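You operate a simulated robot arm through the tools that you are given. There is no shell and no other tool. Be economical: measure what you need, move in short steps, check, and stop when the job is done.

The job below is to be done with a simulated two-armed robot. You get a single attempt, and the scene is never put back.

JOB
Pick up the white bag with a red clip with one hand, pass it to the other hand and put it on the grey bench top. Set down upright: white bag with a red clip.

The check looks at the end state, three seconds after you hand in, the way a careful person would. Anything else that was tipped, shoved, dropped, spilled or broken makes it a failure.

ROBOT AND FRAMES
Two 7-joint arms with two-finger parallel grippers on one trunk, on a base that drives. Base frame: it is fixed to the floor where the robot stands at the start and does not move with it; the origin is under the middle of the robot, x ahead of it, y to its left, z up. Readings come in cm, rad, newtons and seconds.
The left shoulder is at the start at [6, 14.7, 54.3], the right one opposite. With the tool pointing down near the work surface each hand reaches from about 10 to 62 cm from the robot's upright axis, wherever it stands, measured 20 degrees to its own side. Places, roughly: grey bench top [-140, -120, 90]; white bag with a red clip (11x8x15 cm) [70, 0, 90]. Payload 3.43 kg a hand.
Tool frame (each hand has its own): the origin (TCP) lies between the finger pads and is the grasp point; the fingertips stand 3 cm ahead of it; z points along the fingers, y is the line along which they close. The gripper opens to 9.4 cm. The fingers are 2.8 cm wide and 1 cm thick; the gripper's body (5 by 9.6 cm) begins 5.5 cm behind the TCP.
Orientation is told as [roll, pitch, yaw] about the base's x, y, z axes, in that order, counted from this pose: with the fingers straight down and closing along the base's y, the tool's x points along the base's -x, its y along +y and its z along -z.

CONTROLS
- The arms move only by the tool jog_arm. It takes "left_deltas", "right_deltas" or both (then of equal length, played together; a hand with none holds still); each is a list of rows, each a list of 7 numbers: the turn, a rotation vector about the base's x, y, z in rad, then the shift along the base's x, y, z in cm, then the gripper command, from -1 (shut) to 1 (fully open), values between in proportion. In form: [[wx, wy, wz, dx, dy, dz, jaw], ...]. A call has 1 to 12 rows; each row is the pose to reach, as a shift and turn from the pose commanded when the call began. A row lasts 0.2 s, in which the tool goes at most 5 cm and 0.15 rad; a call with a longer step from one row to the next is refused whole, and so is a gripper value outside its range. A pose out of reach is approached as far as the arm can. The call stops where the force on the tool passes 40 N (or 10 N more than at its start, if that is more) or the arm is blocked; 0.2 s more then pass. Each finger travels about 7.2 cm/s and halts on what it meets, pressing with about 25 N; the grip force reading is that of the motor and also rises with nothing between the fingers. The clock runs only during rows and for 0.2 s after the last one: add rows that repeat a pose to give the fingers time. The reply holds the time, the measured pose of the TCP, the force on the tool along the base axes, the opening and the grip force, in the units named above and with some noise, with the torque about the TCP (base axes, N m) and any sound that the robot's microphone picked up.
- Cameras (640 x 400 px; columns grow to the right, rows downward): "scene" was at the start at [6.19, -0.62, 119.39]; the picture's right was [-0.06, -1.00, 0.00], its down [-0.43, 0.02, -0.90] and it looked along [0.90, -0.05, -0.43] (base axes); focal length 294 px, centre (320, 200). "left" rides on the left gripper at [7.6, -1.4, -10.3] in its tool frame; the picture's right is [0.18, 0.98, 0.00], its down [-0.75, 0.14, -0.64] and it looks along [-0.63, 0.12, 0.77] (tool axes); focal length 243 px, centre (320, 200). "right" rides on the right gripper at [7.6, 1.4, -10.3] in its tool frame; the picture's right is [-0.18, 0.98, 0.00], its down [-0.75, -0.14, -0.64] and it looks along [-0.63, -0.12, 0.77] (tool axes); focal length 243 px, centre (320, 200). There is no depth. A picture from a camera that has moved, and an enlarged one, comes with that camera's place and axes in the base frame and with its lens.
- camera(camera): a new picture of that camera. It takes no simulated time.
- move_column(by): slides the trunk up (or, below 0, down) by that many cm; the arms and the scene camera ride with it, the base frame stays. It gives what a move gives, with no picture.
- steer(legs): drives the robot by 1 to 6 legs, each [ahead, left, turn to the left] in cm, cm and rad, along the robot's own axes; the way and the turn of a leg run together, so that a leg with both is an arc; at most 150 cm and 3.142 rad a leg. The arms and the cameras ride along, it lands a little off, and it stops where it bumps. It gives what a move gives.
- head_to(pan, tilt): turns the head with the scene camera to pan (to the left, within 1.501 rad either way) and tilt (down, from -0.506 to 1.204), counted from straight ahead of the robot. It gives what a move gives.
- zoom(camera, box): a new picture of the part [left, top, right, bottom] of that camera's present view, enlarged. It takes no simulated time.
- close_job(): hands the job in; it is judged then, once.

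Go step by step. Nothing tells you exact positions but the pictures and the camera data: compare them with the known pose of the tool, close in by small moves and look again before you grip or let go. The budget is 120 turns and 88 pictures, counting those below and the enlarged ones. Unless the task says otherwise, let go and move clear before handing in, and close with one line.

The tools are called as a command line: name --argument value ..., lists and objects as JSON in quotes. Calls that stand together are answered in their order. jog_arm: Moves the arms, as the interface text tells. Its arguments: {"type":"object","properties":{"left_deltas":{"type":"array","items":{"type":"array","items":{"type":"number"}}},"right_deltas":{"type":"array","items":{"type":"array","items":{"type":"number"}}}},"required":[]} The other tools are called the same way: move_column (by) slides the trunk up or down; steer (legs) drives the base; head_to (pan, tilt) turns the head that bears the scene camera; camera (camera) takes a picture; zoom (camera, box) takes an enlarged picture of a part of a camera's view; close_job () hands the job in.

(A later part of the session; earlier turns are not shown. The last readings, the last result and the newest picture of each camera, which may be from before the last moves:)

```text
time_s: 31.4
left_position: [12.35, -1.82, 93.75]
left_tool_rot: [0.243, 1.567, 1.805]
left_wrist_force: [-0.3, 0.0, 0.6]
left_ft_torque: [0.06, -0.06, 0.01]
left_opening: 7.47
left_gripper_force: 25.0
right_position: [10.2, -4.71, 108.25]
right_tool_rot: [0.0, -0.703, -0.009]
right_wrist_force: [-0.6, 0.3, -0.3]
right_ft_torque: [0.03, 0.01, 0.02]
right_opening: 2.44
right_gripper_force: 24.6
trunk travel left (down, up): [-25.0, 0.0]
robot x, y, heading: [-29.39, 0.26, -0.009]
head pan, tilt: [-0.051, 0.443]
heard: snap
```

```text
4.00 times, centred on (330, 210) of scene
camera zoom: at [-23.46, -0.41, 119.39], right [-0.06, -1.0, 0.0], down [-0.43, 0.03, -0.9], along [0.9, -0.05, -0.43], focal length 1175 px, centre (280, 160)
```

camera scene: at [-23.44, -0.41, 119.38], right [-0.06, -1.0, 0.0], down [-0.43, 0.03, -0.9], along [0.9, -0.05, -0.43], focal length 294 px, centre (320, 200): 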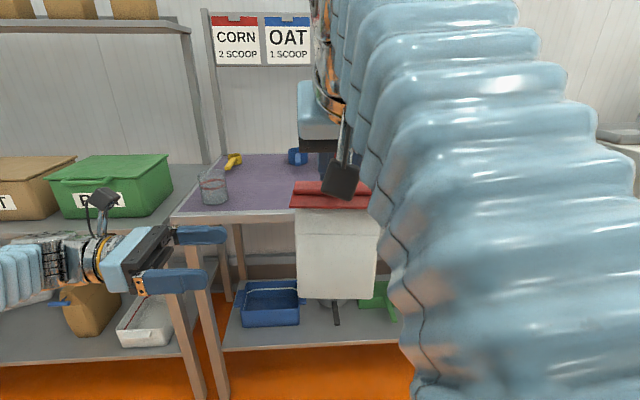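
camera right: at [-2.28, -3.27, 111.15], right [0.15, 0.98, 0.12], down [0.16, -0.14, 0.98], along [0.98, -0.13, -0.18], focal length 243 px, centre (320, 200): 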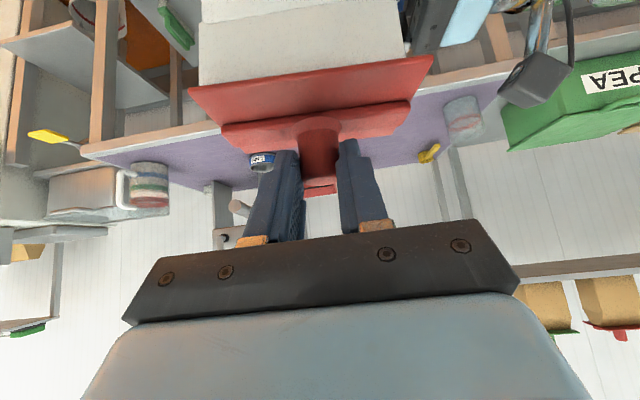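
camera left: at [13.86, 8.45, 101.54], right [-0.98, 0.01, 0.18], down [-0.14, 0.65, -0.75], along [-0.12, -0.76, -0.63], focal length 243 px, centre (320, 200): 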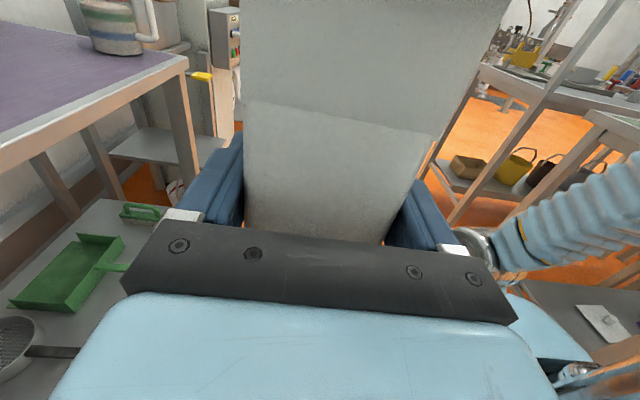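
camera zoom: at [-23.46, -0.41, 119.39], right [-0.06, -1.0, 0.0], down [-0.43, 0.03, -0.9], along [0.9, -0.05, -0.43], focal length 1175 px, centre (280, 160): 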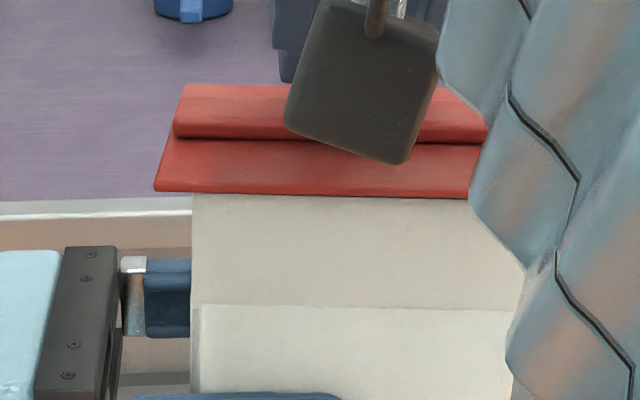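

The shape above the bag's shoulder has changed. I'll zoom the left wrist view to understand what opened.

zoom --camera "left" --box '[180, 0, 560, 240]'

head_to --pan 0.0 --tilt 0.6

camera --camera "scene"

```text
1.67 times, centred on (370, 120) of left
camera zoom: at [13.86, 8.45, 101.54], right [-0.98, 0.01, 0.18], down [-0.14, 0.65, -0.75], along [-0.12, -0.76, -0.63], focal length 404 px, centre (237, 333)
```

zoom: 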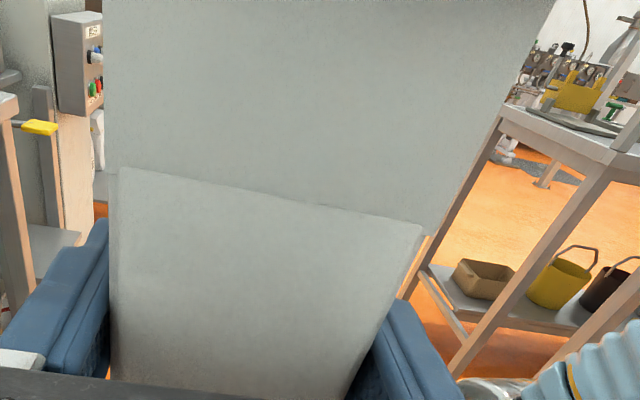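

```text
time_s: 32.1
left_position: [12.39, -1.69, 93.87]
left_tool_rot: [0.249, 1.567, 1.812]
left_wrist_force: [0.5, -0.3, 0.2]
left_ft_torque: [0.05, 0.0, 0.01]
left_opening: 7.48
left_gripper_force: 25.2
right_position: [10.17, -4.86, 108.32]
right_tool_rot: [-0.001, -0.703, -0.008]
right_wrist_force: [-0.6, 0.7, -1.0]
right_ft_torque: [-0.04, 0.03, -0.01]
right_opening: 2.46
right_gripper_force: 25.0
trunk travel left (down, up): [-25.0, 0.0]
robot x, y, heading: [-29.77, 0.17, -0.009]
head pan, tilt: [0.0, 0.6]
```

```text
49 pictures are left
camera scene: at [-23.81, 0.06, 117.97], right [-0.01, -1.0, 0.0], down [-0.56, 0.01, -0.83], along [0.83, -0.01, -0.56], focal length 294 px, centre (320, 200)
```

scene: 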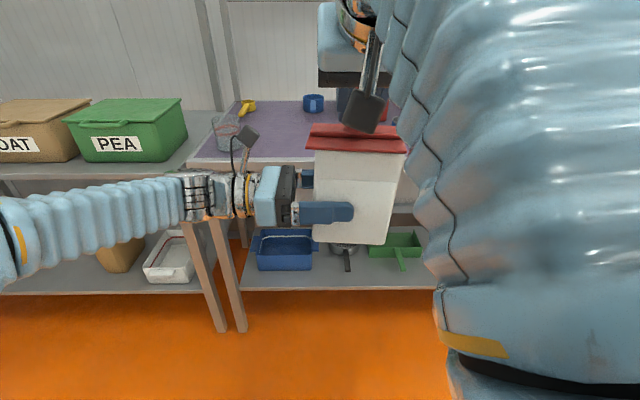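

It may be that the clip's lid has popped off the body. As a gentle test, I'll raise the right hand by 0.3 cm and read the forces to tell whether clip and bag are still joined.

jog_arm --right_deltas '[[0, 0, 0, 0, 0, 0.15, -1], [0, 0, 0, 0, 0, 0.3, -1], [0, 0, 0, 0, 0, 0.3, -1], [0, 0, 0, 0, 0, 0.3, -1]]'

zoom --camera "right" --box '[170, 0, 450, 180]'

```text
time_s: 33.1
left_position: [12.39, -1.8, 93.9]
left_tool_rot: [0.242, 1.567, 1.807]
left_wrist_force: [0.1, -0.5, 0.2]
left_ft_torque: [0.04, 0.0, 0.04]
left_opening: 7.46
left_gripper_force: 25.8
right_position: [10.21, -4.77, 108.65]
right_tool_rot: [0.0, -0.703, -0.009]
right_wrist_force: [0.1, -0.4, -0.9]
right_ft_torque: [0.03, 0.04, 0.03]
right_opening: 2.43
right_gripper_force: 24.9
trunk travel left (down, up): [-25.0, 0.0]
robot x, y, heading: [-29.86, -0.03, -0.014]
head pan, tilt: [0.0, 0.6]
```

```text
2.22 times, centred on (310, 90) of right
camera zoom: at [-2.31, -3.34, 111.46], right [0.15, 0.98, 0.12], down [0.16, -0.14, 0.98], along [0.98, -0.13, -0.18], focal length 539 px, centre (342, 444)
```

zoom: 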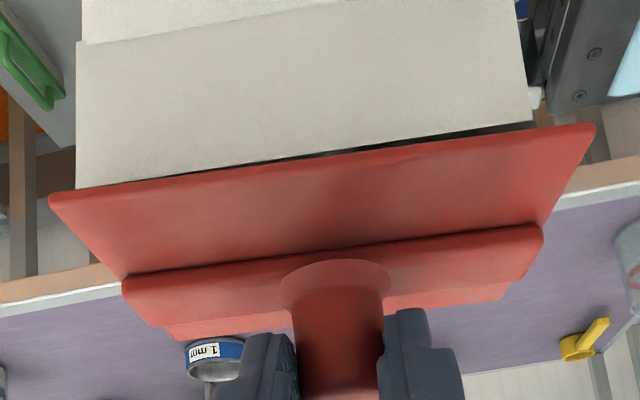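

Confirmed: the clip has come off and is in the right hand, while the left holds the open bag upright. I'll lift the clip a few cm to see how the bag mouth and clip fit, then try to press it back on.

jog_arm --right_deltas '[[0, 0, 0, 0, 0, 1, -1], [0, 0, 0, 0, 0, 2, -1], [0, 0, 0, 0, 0, 3, -1], [0, 0, 0, 0, 0, 4, -1], [0, 0, 0, 0, 0, 4, -1]]'

zoom --camera "scene" --box '[240, 90, 440, 260]'

zoom --camera "right" --box '[140, 0, 480, 200]'

camera --camera "left"

```text
time_s: 34.3
left_position: [12.44, -1.8, 93.91]
left_tool_rot: [0.255, 1.567, 1.819]
left_wrist_force: [0.0, -0.6, 1.3]
left_ft_torque: [0.07, -0.03, -0.03]
left_opening: 7.47
left_gripper_force: 24.6
right_position: [10.12, -4.78, 112.54]
right_tool_rot: [0.001, -0.702, -0.009]
right_wrist_force: [-0.6, -0.6, 0.0]
right_ft_torque: [-0.02, 0.03, 0.0]
right_opening: 2.44
right_gripper_force: 25.0
trunk travel left (down, up): [-25.0, 0.0]
robot x, y, heading: [-29.7, 0.23, -0.013]
head pan, tilt: [0.0, 0.6]
```

```text
2.35 times, centred on (340, 175) of scene
camera zoom: at [-23.8, 0.06, 117.97], right [-0.01, -1.0, 0.0], down [-0.57, 0.01, -0.82], along [0.82, -0.01, -0.57], focal length 691 px, centre (273, 259)
```

zoom: 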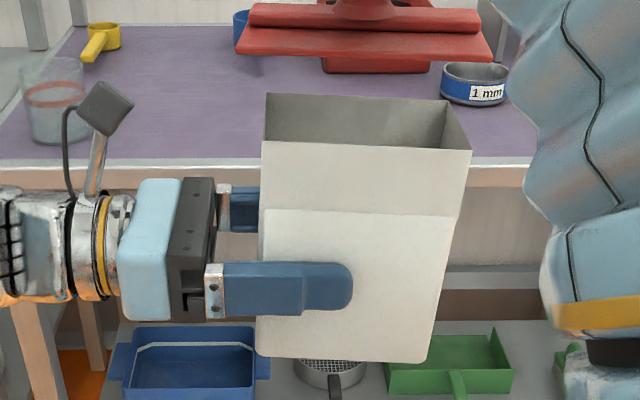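

```text
1.88 times, centred on (310, 100) of right
camera zoom: at [-2.26, -3.29, 115.49], right [0.15, 0.98, 0.12], down [0.16, -0.14, 0.98], along [0.98, -0.13, -0.18], focal length 457 px, centre (339, 388)
```

zoom: 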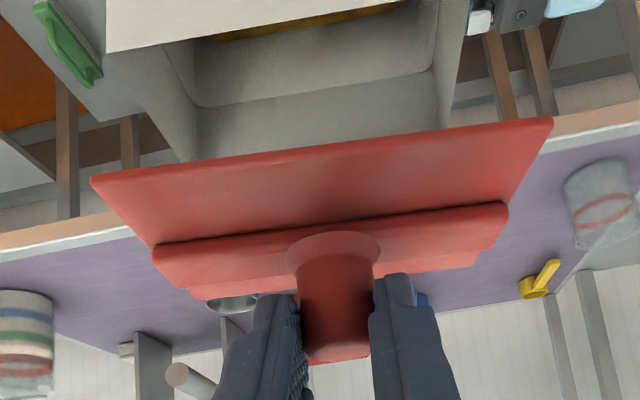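

```text
45 pictures are left
camera left: at [13.86, 8.45, 101.54], right [-0.98, 0.01, 0.18], down [-0.14, 0.65, -0.75], along [-0.12, -0.76, -0.63], focal length 243 px, centre (320, 200)
```

left: 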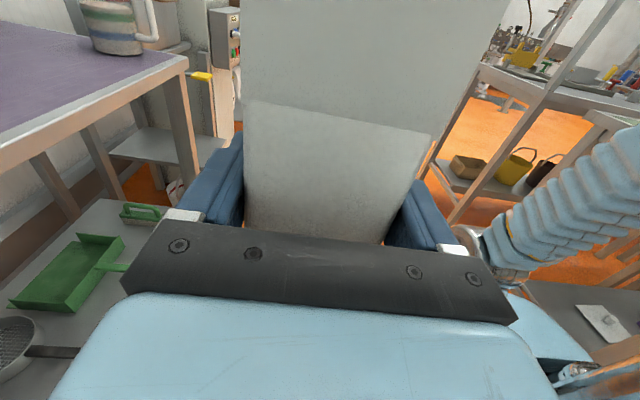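

The bag is an open rectangular tube with its contents still inside, and the clip is a lid that seats on the mouth. By image comparison, the bag has shifted about 0.4 cm toward -y relative to the clip. I'll realign the clip, lower it to just above the mouth and check symmetry.

jog_arm --right_deltas '[[0, 0, 0, -0.1, -0.42, -0.5, -1], [0, 0, 0, -0.1, -0.42, -1.5, -1], [0, 0, 0, -0.1, -0.42, -2.5, -1], [0, 0, 0, -0.1, -0.42, -3.3, -1], [0, 0, 0, -0.1, -0.42, -3.9, -1], [0, 0, 0, -0.1, -0.42, -3.9, -1]]'

zoom --camera "right" --box '[170, 0, 450, 180]'

zoom --camera "scene" --box '[240, 90, 440, 260]'

```text
time_s: 35.7
left_position: [12.32, -1.78, 93.93]
left_tool_rot: [0.239, 1.567, 1.801]
left_wrist_force: [0.0, 0.5, -0.2]
left_ft_torque: [0.04, 0.0, 0.02]
left_opening: 7.47
left_gripper_force: 25.1
right_position: [10.21, -5.1, 108.7]
right_tool_rot: [-0.001, -0.704, -0.009]
right_wrist_force: [-0.1, 0.3, -0.5]
right_ft_torque: [-0.01, 0.01, 0.0]
right_opening: 2.44
right_gripper_force: 25.0
trunk travel left (down, up): [-25.0, 0.0]
robot x, y, heading: [-29.56, 0.24, -0.01]
head pan, tilt: [0.0, 0.6]
```

```text
2.22 times, centred on (310, 90) of right
camera zoom: at [-2.28, -3.72, 111.58], right [0.15, 0.98, 0.12], down [0.16, -0.14, 0.98], along [0.98, -0.13, -0.18], focal length 539 px, centre (342, 444)
```

zoom: 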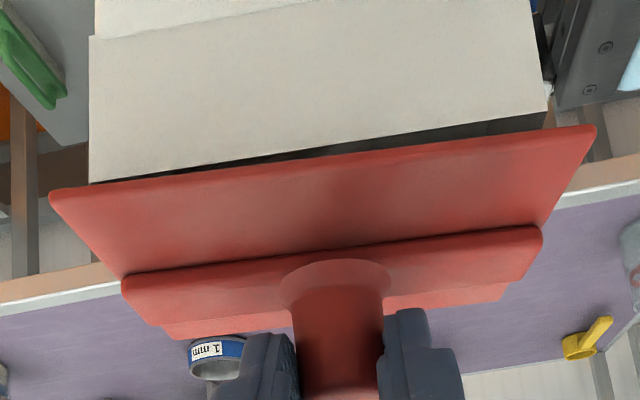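

```text
2.35 times, centred on (340, 175) of scene
camera zoom: at [-23.81, 0.06, 117.97], right [-0.01, -1.0, 0.0], down [-0.57, 0.01, -0.82], along [0.82, -0.01, -0.57], focal length 691 px, centre (273, 259)
```

zoom: 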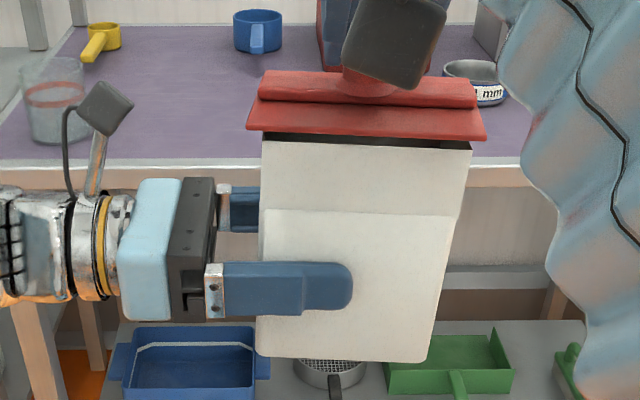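

The overhang is symmetric now (42 vs 48 px). The clip is twisted a few hundredths of a radian relative to the mouth, so I'll correct that and press down gently.

jog_arm --right_deltas '[[0, 0, 0.035, 0, -0.05, 0, -1], [0, 0, 0.035, 0, -0.05, -0.2, -1], [0, 0, 0.035, 0, -0.05, -0.4, -1], [0, 0, 0.035, 0, -0.05, -0.55, -1], [0, 0, 0.035, 0, -0.05, -0.7, -1], [0, 0, 0.035, 0, -0.05, -0.7, -1]]'

zoom --camera "right" --box '[170, 0, 450, 180]'

```text
time_s: 37.1
left_position: [12.51, -1.79, 93.83]
left_tool_rot: [0.301, 1.567, 1.859]
left_wrist_force: [-0.5, 2.2, -5.2]
left_ft_torque: [-0.27, -0.22, -0.04]
left_opening: 7.43
left_gripper_force: 24.7
right_position: [10.15, -5.25, 107.97]
right_tool_rot: [0.0, -0.704, 0.027]
right_wrist_force: [0.6, -2.8, 4.4]
right_ft_torque: [0.18, 0.06, 0.01]
right_opening: 2.42
right_gripper_force: 25.4
trunk travel left (down, up): [-25.0, 0.0]
robot x, y, heading: [-29.72, -0.23, -0.011]
head pan, tilt: [0.0, 0.6]
```

```text
2.22 times, centred on (310, 90) of right
camera zoom: at [-2.43, -4.3, 110.88], right [0.12, 0.99, 0.12], down [0.16, -0.14, 0.98], along [0.98, -0.09, -0.18], focal length 539 px, centre (342, 444)
```

zoom: 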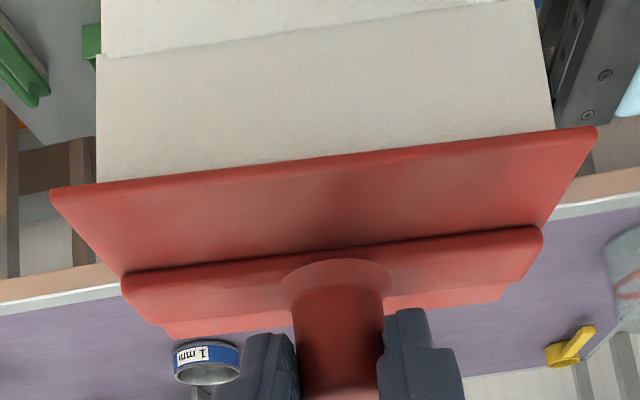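

The lid now sits on the mouth with about 5 N. I'll press harder in small steps.

jog_arm --right_deltas '[[0, 0, 0, 0, 0, -0.2, -1], [0, 0, 0, 0, 0, -0.4, -1], [0, 0, 0, 0, 0, -0.6, -1], [0, 0, 0, 0, 0, -0.6, -1]]'

zoom --camera "scene" --box '[240, 90, 440, 260]'

```text
time_s: 38.1
left_position: [12.32, -1.83, 93.9]
left_tool_rot: [0.44, 1.566, 2.004]
left_wrist_force: [-0.6, 7.2, -24.6]
left_ft_torque: [-0.29, -0.07, -0.26]
left_opening: 7.44
left_gripper_force: 24.7
right_position: [10.07, -5.27, 107.47]
right_tool_rot: [-0.003, -0.705, 0.027]
right_wrist_force: [1.5, -5.9, 23.9]
right_ft_torque: [0.31, -0.7, 0.09]
right_opening: 2.46
right_gripper_force: 24.7
trunk travel left (down, up): [-25.0, 0.0]
robot x, y, heading: [-29.91, 0.29, -0.009]
head pan, tilt: [0.0, 0.6]
```

```text
2.35 times, centred on (340, 175) of scene
camera zoom: at [-23.81, 0.06, 117.97], right [-0.01, -1.0, 0.0], down [-0.57, 0.01, -0.82], along [0.82, -0.01, -0.57], focal length 691 px, centre (273, 259)
```

zoom: 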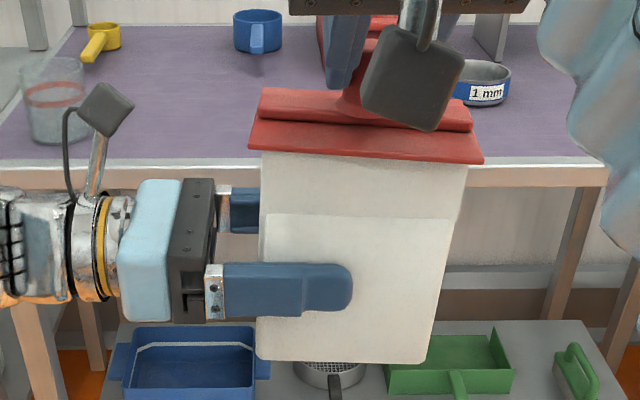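

24 N without a snap, and a sideways force of about 6 N shows the lid wants to go toward -y. I'll relieve that and press slightly more.

jog_arm --right_deltas '[[0, 0, 0, 0.1, -0.2, 0.1, -1], [0, 0, 0, 0.1, -0.3, 0, -1], [0, 0, 0, 0.1, -0.3, -0.2, -1], [0, 0, 0, 0.1, -0.3, -0.4, -1], [0, 0, 0, 0.1, -0.3, -0.4, -1]]'

camera --camera "left"

zoom --camera "right" --box '[170, 0, 450, 180]'

```text
time_s: 39.3
left_position: [12.44, -1.69, 93.93]
left_tool_rot: [0.397, 1.567, 1.963]
left_wrist_force: [3.7, 8.3, -25.3]
left_ft_torque: [-0.32, 0.18, -0.02]
left_opening: 7.43
left_gripper_force: 25.0
right_position: [10.22, -5.58, 107.02]
right_tool_rot: [0.002, -0.704, 0.025]
right_wrist_force: [-2.7, -7.8, 24.4]
right_ft_torque: [0.22, -0.3, -0.02]
right_opening: 2.53
right_gripper_force: 25.3
trunk travel left (down, up): [-25.0, 0.0]
robot x, y, heading: [-29.58, -0.04, -0.014]
head pan, tilt: [0.0, 0.6]
```

```text
40 pictures are left
camera left: at [13.89, 8.48, 101.51], right [-0.98, 0.01, 0.19], down [-0.14, 0.65, -0.75], along [-0.12, -0.76, -0.63], focal length 243 px, centre (320, 200)
```

left: 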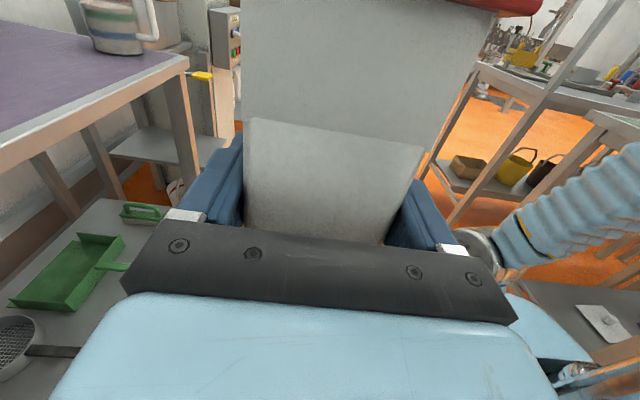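

```text
2.22 times, centred on (310, 90) of right
camera zoom: at [-2.32, -4.55, 109.87], right [0.12, 0.99, 0.12], down [0.16, -0.14, 0.98], along [0.98, -0.09, -0.18], focal length 539 px, centre (342, 444)
```

zoom: 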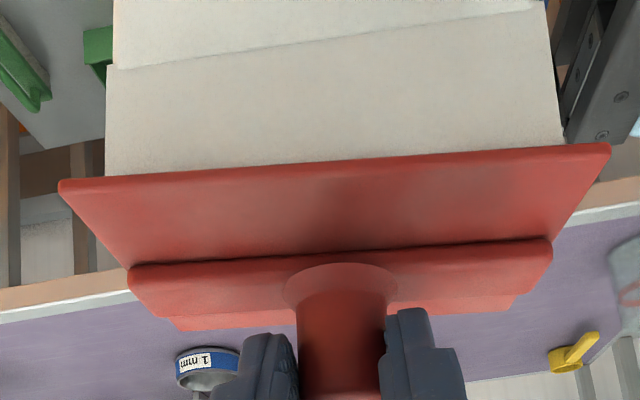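

The force levels off at about 25 N because the bag slips in the left fingers, so pressing in mid-air won't work. I'll ease off and carry bag and lid together upright. At the grey bench the surface can support the bag while I press the lid from the top of the knob.

jog_arm --right_deltas '[[0, 0, 0, 0, -0.1, 0.2, -1], [0, 0, 0, 0, -0.1, 0.4, -1], [0, 0, 0, 0, -0.1, 0.45, -1]]'

head_to --pan -1.5 --tilt 0.4

camera --camera "scene"

```text
time_s: 40.1
left_position: [12.31, -1.77, 94.12]
left_tool_rot: [-1.258, 1.57, 0.303]
left_wrist_force: [0.0, -0.2, -0.9]
left_ft_torque: [0.08, 0.02, 0.02]
left_opening: 7.4
left_gripper_force: 25.5
right_position: [10.12, -5.54, 107.36]
right_tool_rot: [0.001, -0.699, 0.028]
right_wrist_force: [0.2, -0.6, -0.7]
right_ft_torque: [-0.03, 0.01, 0.01]
right_opening: 2.51
right_gripper_force: 25.0
trunk travel left (down, up): [-25.0, 0.0]
robot x, y, heading: [-29.69, 0.36, -0.01]
head pan, tilt: [0.0, 0.6]
```

```text
time_s: 41.7
left_position: [12.41, -1.7, 93.91]
left_tool_rot: [0.239, 1.569, 1.801]
left_wrist_force: [-0.1, 1.3, 0.9]
left_ft_torque: [0.04, 0.02, -0.01]
left_opening: 7.41
left_gripper_force: 24.8
right_position: [10.09, -5.68, 107.36]
right_tool_rot: [0.0, -0.703, 0.026]
right_wrist_force: [0.4, -0.3, -0.8]
right_ft_torque: [-0.01, 0.02, 0.02]
right_opening: 2.47
right_gripper_force: 24.8
trunk travel left (down, up): [-25.0, 0.0]
robot x, y, heading: [-29.79, 0.15, -0.009]
head pan, tilt: [-1.499, 0.4]
```

```text
38 pictures are left
camera scene: at [-32.07, -9.1, 119.79], right [-1.0, -0.06, 0.0], down [-0.02, 0.39, -0.92], along [0.06, -0.92, -0.39], focal length 294 px, centre (320, 200)
```

scene: 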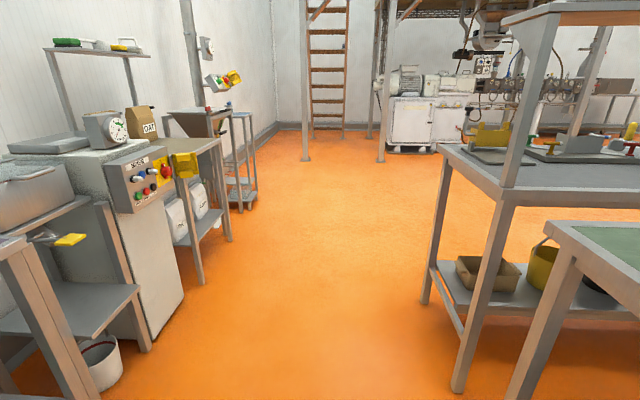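

The grey bench is back-right: its near (+x) end edge is around x≈-80 to -87 and y≈-95 to -160, with open floor in front of it. I'll drive sideways down the aisle, check, then turn clockwise to face the bench end.

steer --legs '[[6, -60, 0]]'

camera --camera "scene"

head_to --pan -0.6 --tilt 0.5

camera --camera "scene"

```text
time_s: 45.1
left_position: [17.63, -62.3, 93.86]
left_tool_rot: [0.244, 1.567, 1.802]
left_wrist_force: [0.3, -0.6, 0.2]
left_ft_torque: [0.07, 0.0, 0.0]
left_opening: 7.4
left_gripper_force: 25.3
right_position: [15.36, -65.94, 107.4]
right_tool_rot: [0.0, -0.703, 0.016]
right_wrist_force: [-0.6, 1.0, -0.7]
right_ft_torque: [0.03, -0.01, 0.02]
right_opening: 2.43
right_gripper_force: 24.7
trunk travel left (down, up): [-25.0, 0.0]
robot x, y, heading: [-24.51, -60.04, -0.014]
head pan, tilt: [-1.499, 0.4]
```

```text
37 pictures are left
camera scene: at [-26.97, -69.17, 119.79], right [-1.0, -0.05, 0.0], down [-0.02, 0.39, -0.92], along [0.05, -0.92, -0.39], focal length 294 px, centre (320, 200)
```

scene: 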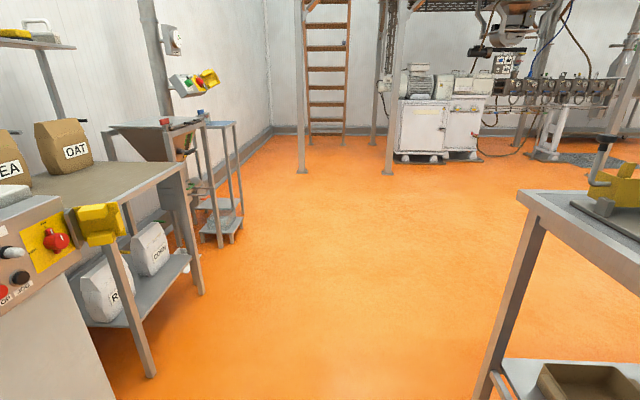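

```text
time_s: 46.3
left_position: [17.64, -62.17, 93.92]
left_tool_rot: [0.231, 1.569, 1.785]
left_wrist_force: [0.0, -0.7, -0.2]
left_ft_torque: [0.03, -0.02, -0.02]
left_opening: 7.4
left_gripper_force: 25.1
right_position: [15.32, -66.14, 107.37]
right_tool_rot: [0.0, -0.703, 0.018]
right_wrist_force: [-0.2, 0.0, -0.5]
right_ft_torque: [0.0, 0.03, -0.02]
right_opening: 2.4
right_gripper_force: 25.3
trunk travel left (down, up): [-25.0, 0.0]
robot x, y, heading: [-24.33, -59.55, -0.017]
head pan, tilt: [-0.6, 0.499]
```

```text
36 pictures are left
camera scene: at [-20.06, -65.21, 118.88], right [-0.58, -0.81, 0.0], down [-0.39, 0.28, -0.88], along [0.72, -0.51, -0.48], focal length 294 px, centre (320, 200)
```

scene: 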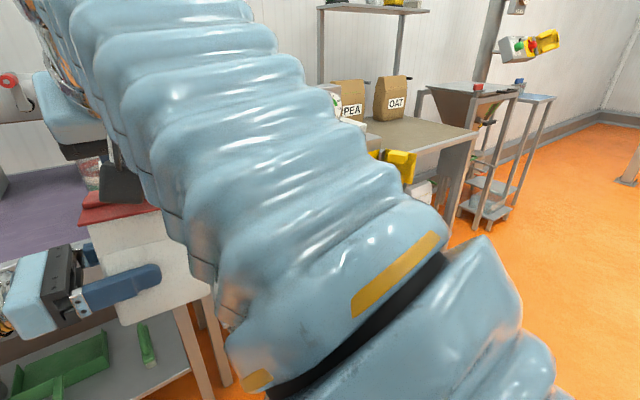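

The floor is clear. I'll back off 6 cm for clearance, turn right by 90°, and then look toward the bench.

steer --legs '[[-6, -8, 0], [0, 0, -0.78], [0, 0, -0.78]]'

head_to --pan -1.1 --tilt 0.4

camera --camera "scene"

```text
time_s: 51.6
left_position: [-33.15, -110.0, 93.98]
left_tool_rot: [0.231, 1.568, 0.213]
left_wrist_force: [0.2, 0.9, 0.2]
left_ft_torque: [0.05, -0.05, -0.01]
left_opening: 7.4
left_gripper_force: 24.6
right_position: [-37.07, -107.69, 107.32]
right_tool_rot: [0.001, -0.702, -1.557]
right_wrist_force: [-0.5, 0.0, -0.5]
right_ft_torque: [0.02, 0.01, -0.02]
right_opening: 2.43
right_gripper_force: 25.2
trunk travel left (down, up): [-25.0, 0.0]
robot x, y, heading: [-30.93, -67.6, -1.594]
head pan, tilt: [-0.6, 0.499]
```

```text
time_s: 52.5
left_position: [-33.19, -109.98, 93.99]
left_tool_rot: [0.226, 1.567, 0.203]
left_wrist_force: [0.7, 0.0, -0.2]
left_ft_torque: [0.0, -0.08, 0.02]
left_opening: 7.43
left_gripper_force: 25.2
right_position: [-36.94, -107.65, 107.32]
right_tool_rot: [0.0, -0.703, -1.558]
right_wrist_force: [0.2, 0.4, -0.3]
right_ft_torque: [0.02, -0.01, 0.01]
right_opening: 2.4
right_gripper_force: 25.2
trunk travel left (down, up): [-25.0, 0.0]
robot x, y, heading: [-30.82, -68.07, -1.592]
head pan, tilt: [-1.1, 0.4]
```

```text
35 pictures are left
camera scene: at [-38.91, -69.07, 119.79], right [-0.43, 0.9, 0.0], down [0.35, 0.17, -0.92], along [-0.83, -0.4, -0.39], focal length 294 px, centre (320, 200)
```

scene: 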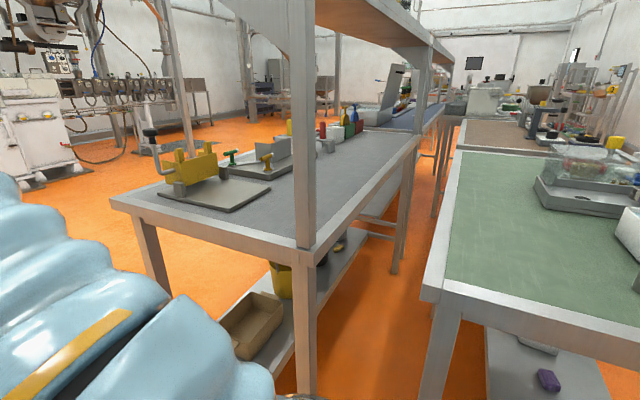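

The grey bench top is at z≈82.5 by parallax. Its near corner is at (-88, -97), and there is a free lane at y≈-97 to -126 beside a board with a yellow vise. I'll aim for about (-95, -112), facing the bench end.

steer --legs '[[49, 0, 0], [0, 0, -0.775], [0, 0, -0.775]]'

head_to --pan 0.0 --tilt 0.6

camera --camera "scene"

camera --camera "left"

```text
time_s: 59.5
left_position: [-73.87, -114.58, 93.9]
left_tool_rot: [0.217, 1.566, -1.38]
left_wrist_force: [0.1, 0.0, -0.7]
left_ft_torque: [-0.07, 0.02, 0.0]
left_opening: 7.39
left_gripper_force: 25.5
right_position: [-71.54, -110.72, 107.36]
right_tool_rot: [0.0, -0.703, -3.132]
right_wrist_force: [0.4, -0.3, -0.6]
right_ft_torque: [-0.03, -0.02, -0.02]
right_opening: 2.4
right_gripper_force: 25.0
trunk travel left (down, up): [-25.0, 0.0]
robot x, y, heading: [-31.24, -117.26, 3.112]
head pan, tilt: [-1.1, 0.4]
```

```text
time_s: 60.9
left_position: [-73.82, -114.53, 93.92]
left_tool_rot: [0.211, 1.569, -1.386]
left_wrist_force: [0.3, -0.4, 0.1]
left_ft_torque: [-0.03, -0.01, 0.03]
left_opening: 7.41
left_gripper_force: 25.1
right_position: [-71.57, -110.81, 107.41]
right_tool_rot: [0.0, -0.705, -3.132]
right_wrist_force: [-0.6, 0.2, -0.6]
right_ft_torque: [0.02, 0.0, 0.0]
right_opening: 2.42
right_gripper_force: 25.3
trunk travel left (down, up): [-25.0, 0.0]
robot x, y, heading: [-31.83, -117.59, 3.112]
head pan, tilt: [0.0, 0.6]
```

```text
34 pictures are left
camera scene: at [-37.66, -117.24, 117.97], right [0.03, 1.0, 0.0], down [0.56, -0.02, -0.83], along [-0.82, 0.02, -0.56], focal length 294 px, centre (320, 200)
```

scene: 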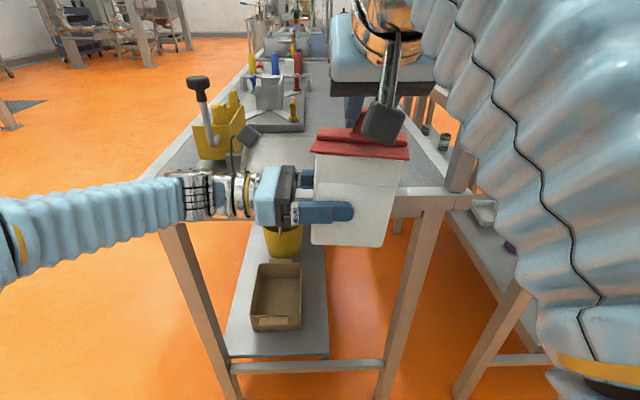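

```text
33 pictures are left
camera left: at [-75.62, -124.7, 101.54], right [0.98, -0.03, 0.18], down [0.12, -0.65, -0.75], along [0.14, 0.76, -0.63], focal length 243 px, centre (320, 200)
```

left: 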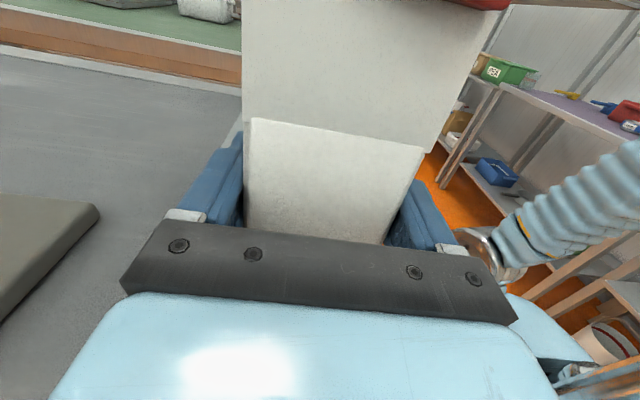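

The height estimates conflict: this view puts the bench at z≈90 with its edge at x≈-78. I'll back off, raise bag and lid together, and measure the height with a trunk move.

steer --legs '[[-15, 0, 0]]'

jog_arm --left_deltas '[[0, 0, 0, 0, 0, 1, -1], [0, 0, 0, 0, 0, 2, -1], [0, 0, 0, 0, 0, 3, -1], [0, 0, 0, 0, 0, 4, -1], [0, 0, 0, 0, 0, 5, -1], [0, 0, 0, 0, 0, 6, -1], [0, 0, 0, 0, 0, 6, -1]]' --right_deltas '[[0, 0, 0, 0, 0, 1, -1], [0, 0, 0, 0, 0, 2, -1], [0, 0, 0, 0, 0, 3, -1], [0, 0, 0, 0, 0, 4, -1], [0, 0, 0, 0, 0, 5, -1], [0, 0, 0, 0, 0, 6, -1], [0, 0, 0, 0, 0, 6, -1]]'

camera --camera "scene"

move_column --by -12

camera --camera "scene"

```text
time_s: 62.2
left_position: [-58.7, -114.85, 93.81]
left_tool_rot: [0.279, 1.567, -1.319]
left_wrist_force: [1.2, -0.4, -0.2]
left_ft_torque: [-0.02, 0.0, 0.04]
left_opening: 7.44
left_gripper_force: 25.1
right_position: [-56.36, -111.07, 107.33]
right_tool_rot: [0.0, -0.701, -3.134]
right_wrist_force: [-0.2, 0.7, -0.9]
right_ft_torque: [0.0, -0.04, 0.0]
right_opening: 2.43
right_gripper_force: 24.7
trunk travel left (down, up): [-25.0, 0.0]
robot x, y, heading: [-16.65, -117.72, 3.108]
head pan, tilt: [0.0, 0.6]
```

```text
time_s: 63.9
left_position: [-58.74, -114.96, 99.97]
left_tool_rot: [0.254, 1.566, -1.345]
left_wrist_force: [0.4, -1.5, -3.8]
left_ft_torque: [0.08, 0.1, -0.01]
left_opening: 7.41
left_gripper_force: 25.2
right_position: [-56.37, -110.93, 113.34]
right_tool_rot: [-0.001, -0.704, -3.134]
right_wrist_force: [-0.6, 1.7, 2.2]
right_ft_torque: [-0.09, -0.02, 0.04]
right_opening: 2.43
right_gripper_force: 24.7
trunk travel left (down, up): [-25.0, 0.0]
robot x, y, heading: [-16.88, -117.89, 3.114]
head pan, tilt: [0.0, 0.6]
```

```text
32 pictures are left
camera scene: at [-22.48, -117.67, 117.97], right [0.03, 1.0, 0.0], down [0.56, -0.02, -0.82], along [-0.82, 0.02, -0.57], focal length 294 px, centre (320, 200)
```

scene: 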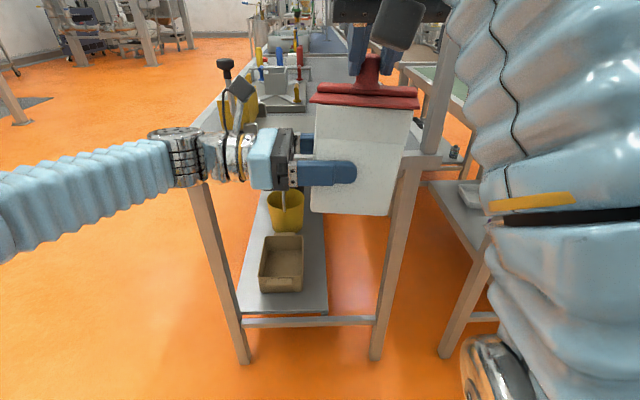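

```text
time_s: 65.3
left_position: [-58.73, -114.94, 88.02]
left_tool_rot: [0.228, 1.567, -1.368]
left_wrist_force: [-0.4, -0.6, -2.2]
left_ft_torque: [-0.01, 0.01, -0.02]
left_opening: 7.41
left_gripper_force: 24.8
right_position: [-56.24, -110.98, 101.41]
right_tool_rot: [0.001, -0.704, -3.134]
right_wrist_force: [0.3, -0.1, 1.4]
right_ft_torque: [-0.06, -0.04, 0.03]
right_opening: 2.4
right_gripper_force: 25.4
trunk travel left (down, up): [-13.0, 12.0]
robot x, y, heading: [-16.85, -117.77, 3.114]
head pan, tilt: [0.0, 0.6]
```

```text
31 pictures are left
camera scene: at [-22.47, -117.67, 105.97], right [0.03, 1.0, 0.0], down [0.56, -0.02, -0.82], along [-0.82, 0.02, -0.57], focal length 294 px, centre (320, 200)
```

scene: 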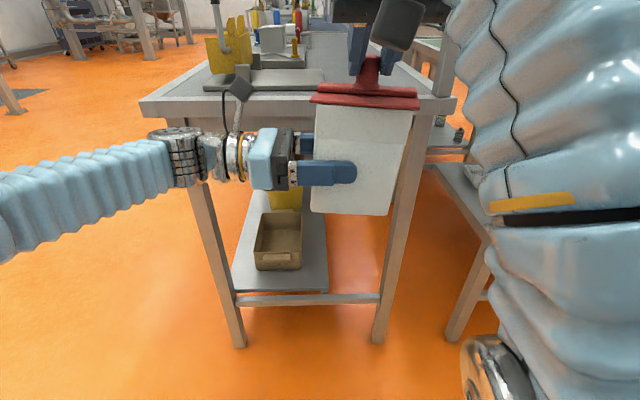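

The bench top is confirmed at z≈90, with its edge at x≈-82 and y from -152 to -90. Before placing, I'll check whether the lid took hold during the press by a small upward pull.

jog_arm --right_deltas '[[0, 0, 0, 0, 0, 0.2, -1], [0, 0, 0, 0, 0, 0.4, -1], [0, 0, 0, 0, 0, 0.5, -1], [0, 0, 0, 0, 0, 0.5, -1]]'

zoom --camera "scene" --box '[260, 50, 460, 230]'

zoom --camera "right" --box '[170, 0, 450, 180]'

```text
time_s: 66.3
left_position: [-58.58, -114.88, 88.02]
left_tool_rot: [0.231, 1.568, -1.368]
left_wrist_force: [-1.1, 0.5, -0.8]
left_ft_torque: [-0.03, -0.01, 0.04]
left_opening: 7.42
left_gripper_force: 25.3
right_position: [-56.24, -110.99, 101.86]
right_tool_rot: [0.001, -0.703, -3.133]
right_wrist_force: [-0.2, 1.0, 0.1]
right_ft_torque: [-0.02, -0.03, 0.02]
right_opening: 2.44
right_gripper_force: 24.9
trunk travel left (down, up): [-13.0, 12.0]
robot x, y, heading: [-16.57, -117.53, 3.113]
head pan, tilt: [0.0, 0.6]
```

```text
2.22 times, centred on (360, 140) of scene
camera zoom: at [-22.48, -117.68, 105.97], right [0.03, 1.0, 0.0], down [0.56, -0.02, -0.82], along [-0.82, 0.02, -0.57], focal length 653 px, centre (231, 333)
```

zoom: 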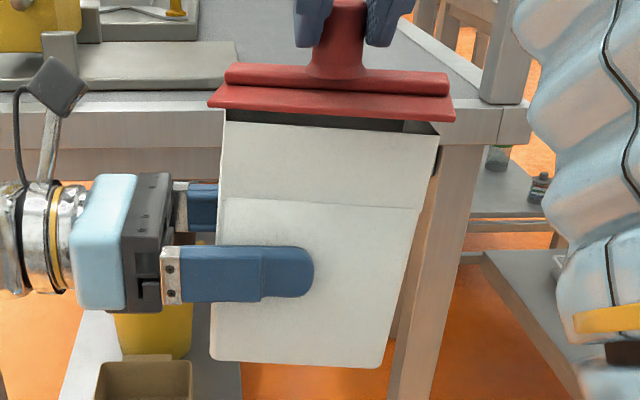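

```text
2.22 times, centred on (310, 90) of right
camera zoom: at [-43.87, -112.41, 104.8], right [-0.13, -0.98, 0.12], down [-0.16, 0.14, 0.98], along [-0.98, 0.11, -0.18], focal length 539 px, centre (342, 444)
```

zoom: 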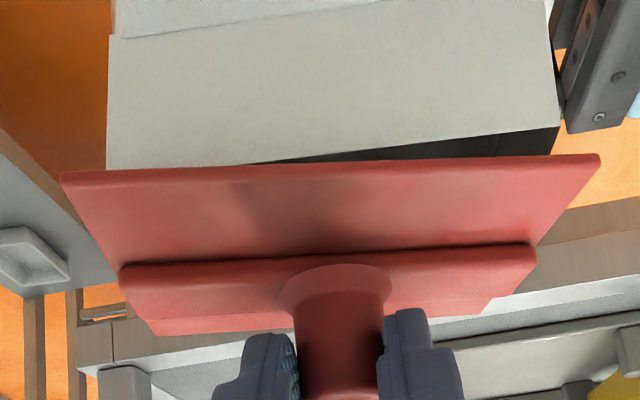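

The lid is only resting, not latched. I'll raise the trunk, lift the lid clear and carry it pulled back in the right hand while the left sets the bag down; then I'll seat the lid with the bench supporting the bag.

move_column --by 12

jog_arm --right_deltas '[[0, 0, 0, 0, 0, 1, -1], [0, 0, 0, 0, 0, 2, -1], [0, 0, 0, 0, 0, 3, -1], [0, 0, 0, 2, 0.5, 3, -1], [0, 0, 0, 5, 1, 3, -1], [0, 0, 0, 8, 1.5, 3, -1], [0, 0, 0, 11, 2, 3, -1], [0, 0, 0, 14, 2.5, 3, -1], [0, 0, 0, 16, 3, 3, -1], [0, 0, 0, 16, 3, 3, -1]]'

camera --camera "scene"

```text
time_s: 67.8
left_position: [-58.66, -114.9, 99.92]
left_tool_rot: [0.253, 1.568, -1.344]
left_wrist_force: [0.0, 0.2, -2.2]
left_ft_torque: [-0.03, 0.03, -0.02]
left_opening: 7.4
left_gripper_force: 24.6
right_position: [-56.22, -111.04, 113.86]
right_tool_rot: [-0.001, -0.704, -3.135]
right_wrist_force: [-0.3, -0.3, -1.0]
right_ft_torque: [0.03, -0.02, -0.04]
right_opening: 2.44
right_gripper_force: 25.1
trunk travel left (down, up): [-25.0, 0.0]
robot x, y, heading: [-16.26, -117.58, 3.114]
head pan, tilt: [0.0, 0.6]
```

```text
time_s: 70.0
left_position: [-58.67, -114.89, 99.93]
left_tool_rot: [0.194, 1.567, -1.405]
left_wrist_force: [0.8, 0.6, -0.2]
left_ft_torque: [-0.01, -0.01, -0.01]
left_opening: 7.42
left_gripper_force: 25.4
right_position: [-41.18, -106.26, 116.57]
right_tool_rot: [0.046, -0.672, 3.113]
right_wrist_force: [0.2, -0.4, -0.7]
right_ft_torque: [0.01, -0.02, 0.02]
right_opening: 2.39
right_gripper_force: 24.9
right hand out of reach, approached as far as the arm can: row 2, 3, 4
trunk travel left (down, up): [-25.0, 0.0]
robot x, y, heading: [-16.51, -117.82, 3.111]
head pan, tilt: [0.0, 0.6]
```

```text
28 pictures are left
camera scene: at [-21.45, -113.54, 118.35], right [0.49, 0.87, 0.0], down [0.46, -0.26, -0.85], along [-0.74, 0.42, -0.53], focal length 294 px, centre (320, 200)
```

scene: 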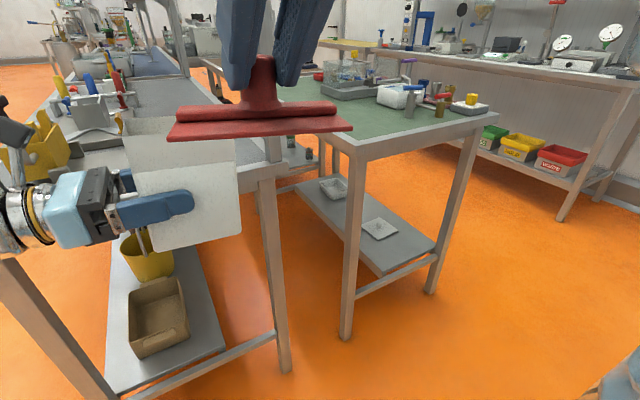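

The retracted arm nudged the robot's own head. I'll move the right hand forward and to the side again and re-aim the head.

jog_arm --right_deltas '[[0, 0, 0, -2, 1, -1, -1], [0, 0, 0, -4, 2, -2, -1], [0, 0, 0, -6, 3, -3, -1], [0, 0, 0, -6, 3, -3, -1]]'

head_to --pan 0.1 --tilt 0.6

camera --camera "scene"

```text
time_s: 71.0
left_position: [-58.65, -114.98, 99.92]
left_tool_rot: [0.228, 1.568, -1.37]
left_wrist_force: [-0.7, -0.2, -1.1]
left_ft_torque: [-0.04, 0.01, -0.01]
left_opening: 7.41
left_gripper_force: 25.2
right_position: [-46.17, -105.13, 113.89]
right_tool_rot: [0.0, -0.705, -3.131]
right_wrist_force: [-0.5, 0.2, -0.3]
right_ft_torque: [-0.03, 0.01, -0.01]
right_opening: 2.4
right_gripper_force: 24.5
trunk travel left (down, up): [-25.0, 0.0]
robot x, y, heading: [-16.85, -117.55, 3.109]
head pan, tilt: [0.0, 0.6]
```

```text
time_s: 71.7
left_position: [-58.69, -114.87, 100.08]
left_tool_rot: [0.205, 1.568, -1.393]
left_wrist_force: [0.3, 0.0, -1.7]
left_ft_torque: [0.0, -0.02, -0.02]
left_opening: 7.43
left_gripper_force: 25.5
right_position: [-46.22, -104.97, 113.91]
right_tool_rot: [-0.001, -0.705, -3.134]
right_wrist_force: [0.4, -0.7, -0.6]
right_ft_torque: [-0.03, -0.03, 0.02]
right_opening: 2.41
right_gripper_force: 24.7
trunk travel left (down, up): [-25.0, 0.0]
robot x, y, heading: [-16.45, -118.18, 3.113]
head pan, tilt: [0.099, 0.6]
```

```text
27 pictures are left
camera scene: at [-22.46, -118.55, 117.97], right [-0.07, 1.0, 0.0], down [0.56, 0.04, -0.82], along [-0.82, -0.06, -0.57], focal length 294 px, centre (320, 200)
```

scene: 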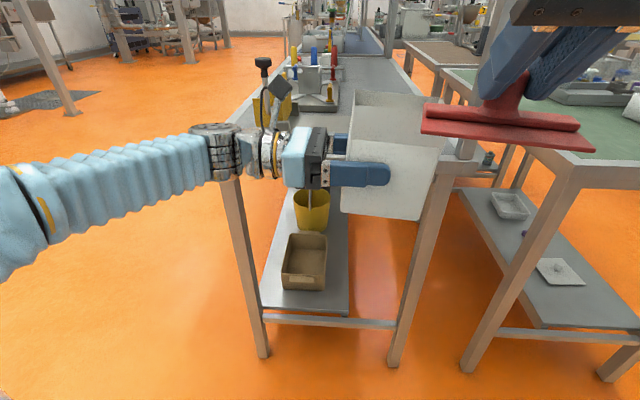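

The head is fine again. I'll bring the lid lower and nearer the robot's centre line, so nothing sticks out toward the bench's corner post during the approach.

jog_arm --right_deltas '[[0, 0, 0, 0, -0.5, -1.5, -1], [0, 0, 0, 0, -1, -3, -1], [0, 0, 0, 0.5, -2, -5, -1], [0, 0, 0, 1, -3, -7, -1], [0, 0, 0, 1.5, -4, -8, -1], [0, 0, 0, 2, -5, -8, -1], [0, 0, 0, 2.5, -6, -8, -1], [0, 0, 0, 2.5, -6, -8, -1]]'

camera --camera "scene"

```text
time_s: 73.5
left_position: [-58.73, -115.05, 99.92]
left_tool_rot: [0.225, 1.566, -1.373]
left_wrist_force: [-0.1, 0.1, -0.9]
left_ft_torque: [-0.06, -0.01, 0.01]
left_opening: 7.39
left_gripper_force: 25.1
right_position: [-44.71, -109.61, 105.27]
right_tool_rot: [0.032, -0.672, 3.106]
right_wrist_force: [-0.1, 0.0, 0.6]
right_ft_torque: [0.0, 0.0, 0.02]
right_opening: 2.4
right_gripper_force: 25.0
trunk travel left (down, up): [-25.0, 0.0]
robot x, y, heading: [-17.01, -118.11, 3.111]
head pan, tilt: [0.099, 0.6]
```

```text
26 pictures are left
camera scene: at [-22.32, -119.02, 117.71], right [-0.12, 0.99, 0.0], down [0.58, 0.07, -0.81], along [-0.8, -0.1, -0.59], focal length 294 px, centre (320, 200)
```

scene: 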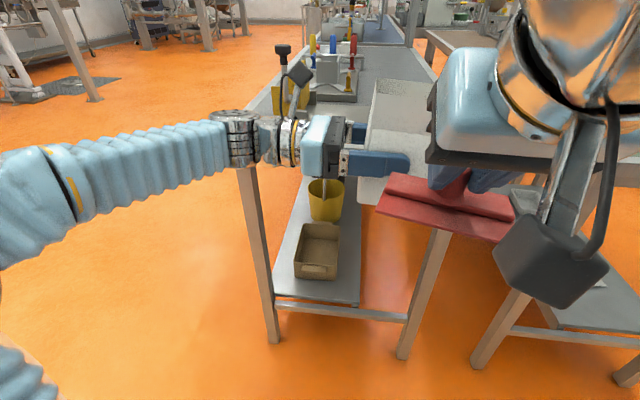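

A simpler and safer option: rest the aligned lid back on the bag, release it, and pull the empty right arm out of the way. I'll bring the lid back to about 1.5 cm above the rim and check.

jog_arm --right_deltas '[[0, 0, 0, -1, 2, 2, -1], [0, 0, 0, -2.5, 4, 4, -1], [0, 0, 0, -2.5, 5, 6.5, -1], [0, 0, 0, -2.5, 5, 9.2, -1], [0, 0, 0, -5, 4, 9.2, -1], [0, 0, 0, -7.5, 2.5, 9.2, -1], [0, 0, 0, -10, 1, 9.2, -1], [0, 0, 0, -12.5, 0, 9.2, -1], [0, 0, 0, -12.5, 0, 9.2, -1]]'

zoom --camera "right" --box '[140, 0, 480, 200]'

head_to --pan 0.0 --tilt 0.6

zoom --camera "scene" --box '[240, 50, 480, 230]'

```text
time_s: 75.5
left_position: [-58.67, -114.82, 99.91]
left_tool_rot: [0.319, 1.567, -1.28]
left_wrist_force: [0.6, -0.8, -0.7]
left_ft_torque: [-0.04, 0.02, -0.02]
left_opening: 7.39
left_gripper_force: 24.8
right_position: [-56.34, -111.11, 115.09]
right_tool_rot: [0.0, -0.701, -3.133]
right_wrist_force: [-0.3, -0.7, -0.8]
right_ft_torque: [-0.01, -0.01, 0.0]
right_opening: 2.39
right_gripper_force: 25.1
trunk travel left (down, up): [-25.0, 0.0]
robot x, y, heading: [-16.92, -117.61, 3.109]
head pan, tilt: [0.099, 0.6]
```

```text
1.88 times, centred on (310, 100) of right
camera zoom: at [-43.87, -112.49, 118.06], right [-0.13, -0.98, 0.12], down [-0.16, 0.14, 0.98], along [-0.98, 0.11, -0.18], focal length 457 px, centre (339, 388)
```

zoom: 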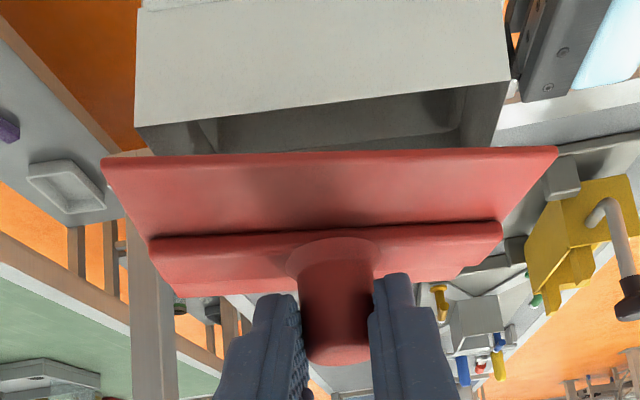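

```text
time_s: 76.2
left_position: [-58.69, -114.95, 99.87]
left_tool_rot: [0.23, 1.567, -1.369]
left_wrist_force: [-0.1, 0.9, -0.8]
left_ft_torque: [-0.07, -0.03, -0.01]
left_opening: 7.41
left_gripper_force: 24.9
right_position: [-56.07, -111.07, 115.04]
right_tool_rot: [0.0, -0.704, -3.135]
right_wrist_force: [-1.5, 0.3, -0.1]
right_ft_torque: [0.02, 0.01, 0.0]
right_opening: 2.38
right_gripper_force: 25.4
trunk travel left (down, up): [-25.0, 0.0]
robot x, y, heading: [-16.59, -118.12, 3.11]
head pan, tilt: [0.0, 0.6]
```

```text
2.22 times, centred on (360, 140) of scene
camera zoom: at [-22.48, -117.68, 117.97], right [0.03, 1.0, 0.0], down [0.56, -0.02, -0.82], along [-0.82, 0.02, -0.57], focal length 653 px, centre (231, 333)
```

zoom: 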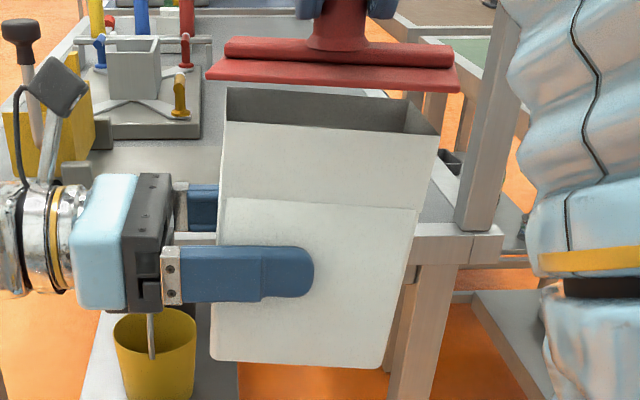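

The views show the lid is yawed about 0.15 rad relative to the bag, and the bag is rolled about 0.05 rad in the left grip. I'll correct both, then lower the lid onto the rim.

jog_arm --left_deltas '[[0.025, 0, 0, 0, 0, 0, -1], [0.05, 0, 0, 0, 0, 0, -1], [0.05, 0, 0, 0, 0, 0, -1], [0.05, 0, 0, 0, 0, 0, -1]]' --right_deltas '[[0, 0, 0.08, 0, 0.15, 0, -1], [0, 0, 0.15, 0, 0.3, 0, -1], [0, 0, 0.15, 0, 0.3, 0, -1], [0, 0, 0.15, 0, 0.3, -0.8, -1]]'

zoom --camera "right" --box '[140, 0, 480, 200]'

zoom --camera "scene" --box '[240, 50, 480, 230]'

```text
time_s: 77.2
left_position: [-58.78, -114.81, 99.95]
left_tool_rot: [-3.131, 1.524, 1.553]
left_wrist_force: [0.1, 0.4, -1.1]
left_ft_torque: [-0.04, 0.0, -0.02]
left_opening: 7.43
left_gripper_force: 25.2
right_position: [-56.17, -110.77, 114.18]
right_tool_rot: [-0.001, -0.704, -2.984]
right_wrist_force: [0.1, -0.8, -0.2]
right_ft_torque: [0.01, 0.03, 0.0]
right_opening: 2.4
right_gripper_force: 25.1
trunk travel left (down, up): [-25.0, 0.0]
robot x, y, heading: [-16.37, -117.75, 3.116]
head pan, tilt: [0.0, 0.6]
```

```text
1.88 times, centred on (310, 100) of right
camera zoom: at [-43.73, -110.32, 117.2], right [0.02, -0.99, 0.12], down [-0.18, 0.11, 0.98], along [-0.98, -0.04, -0.18], focal length 457 px, centre (339, 388)
```

zoom: 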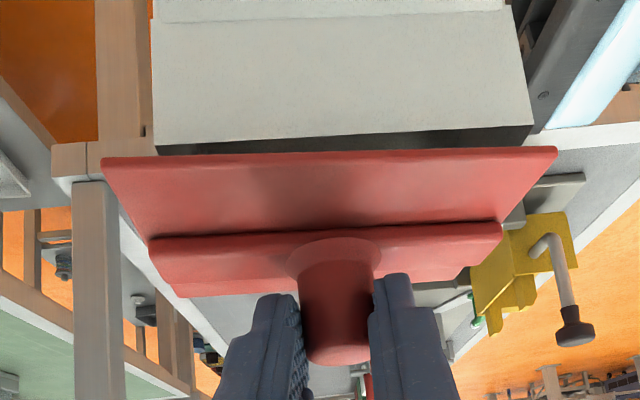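

```text
2.22 times, centred on (360, 140) of scene
camera zoom: at [-22.49, -117.67, 117.97], right [0.03, 1.0, 0.0], down [0.56, -0.02, -0.82], along [-0.82, 0.02, -0.57], focal length 653 px, centre (231, 333)
```

zoom: 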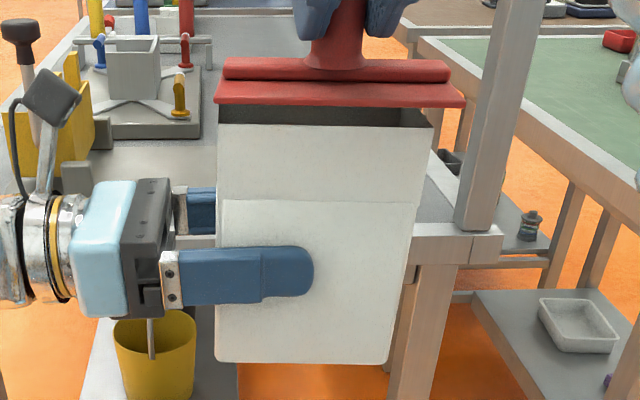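

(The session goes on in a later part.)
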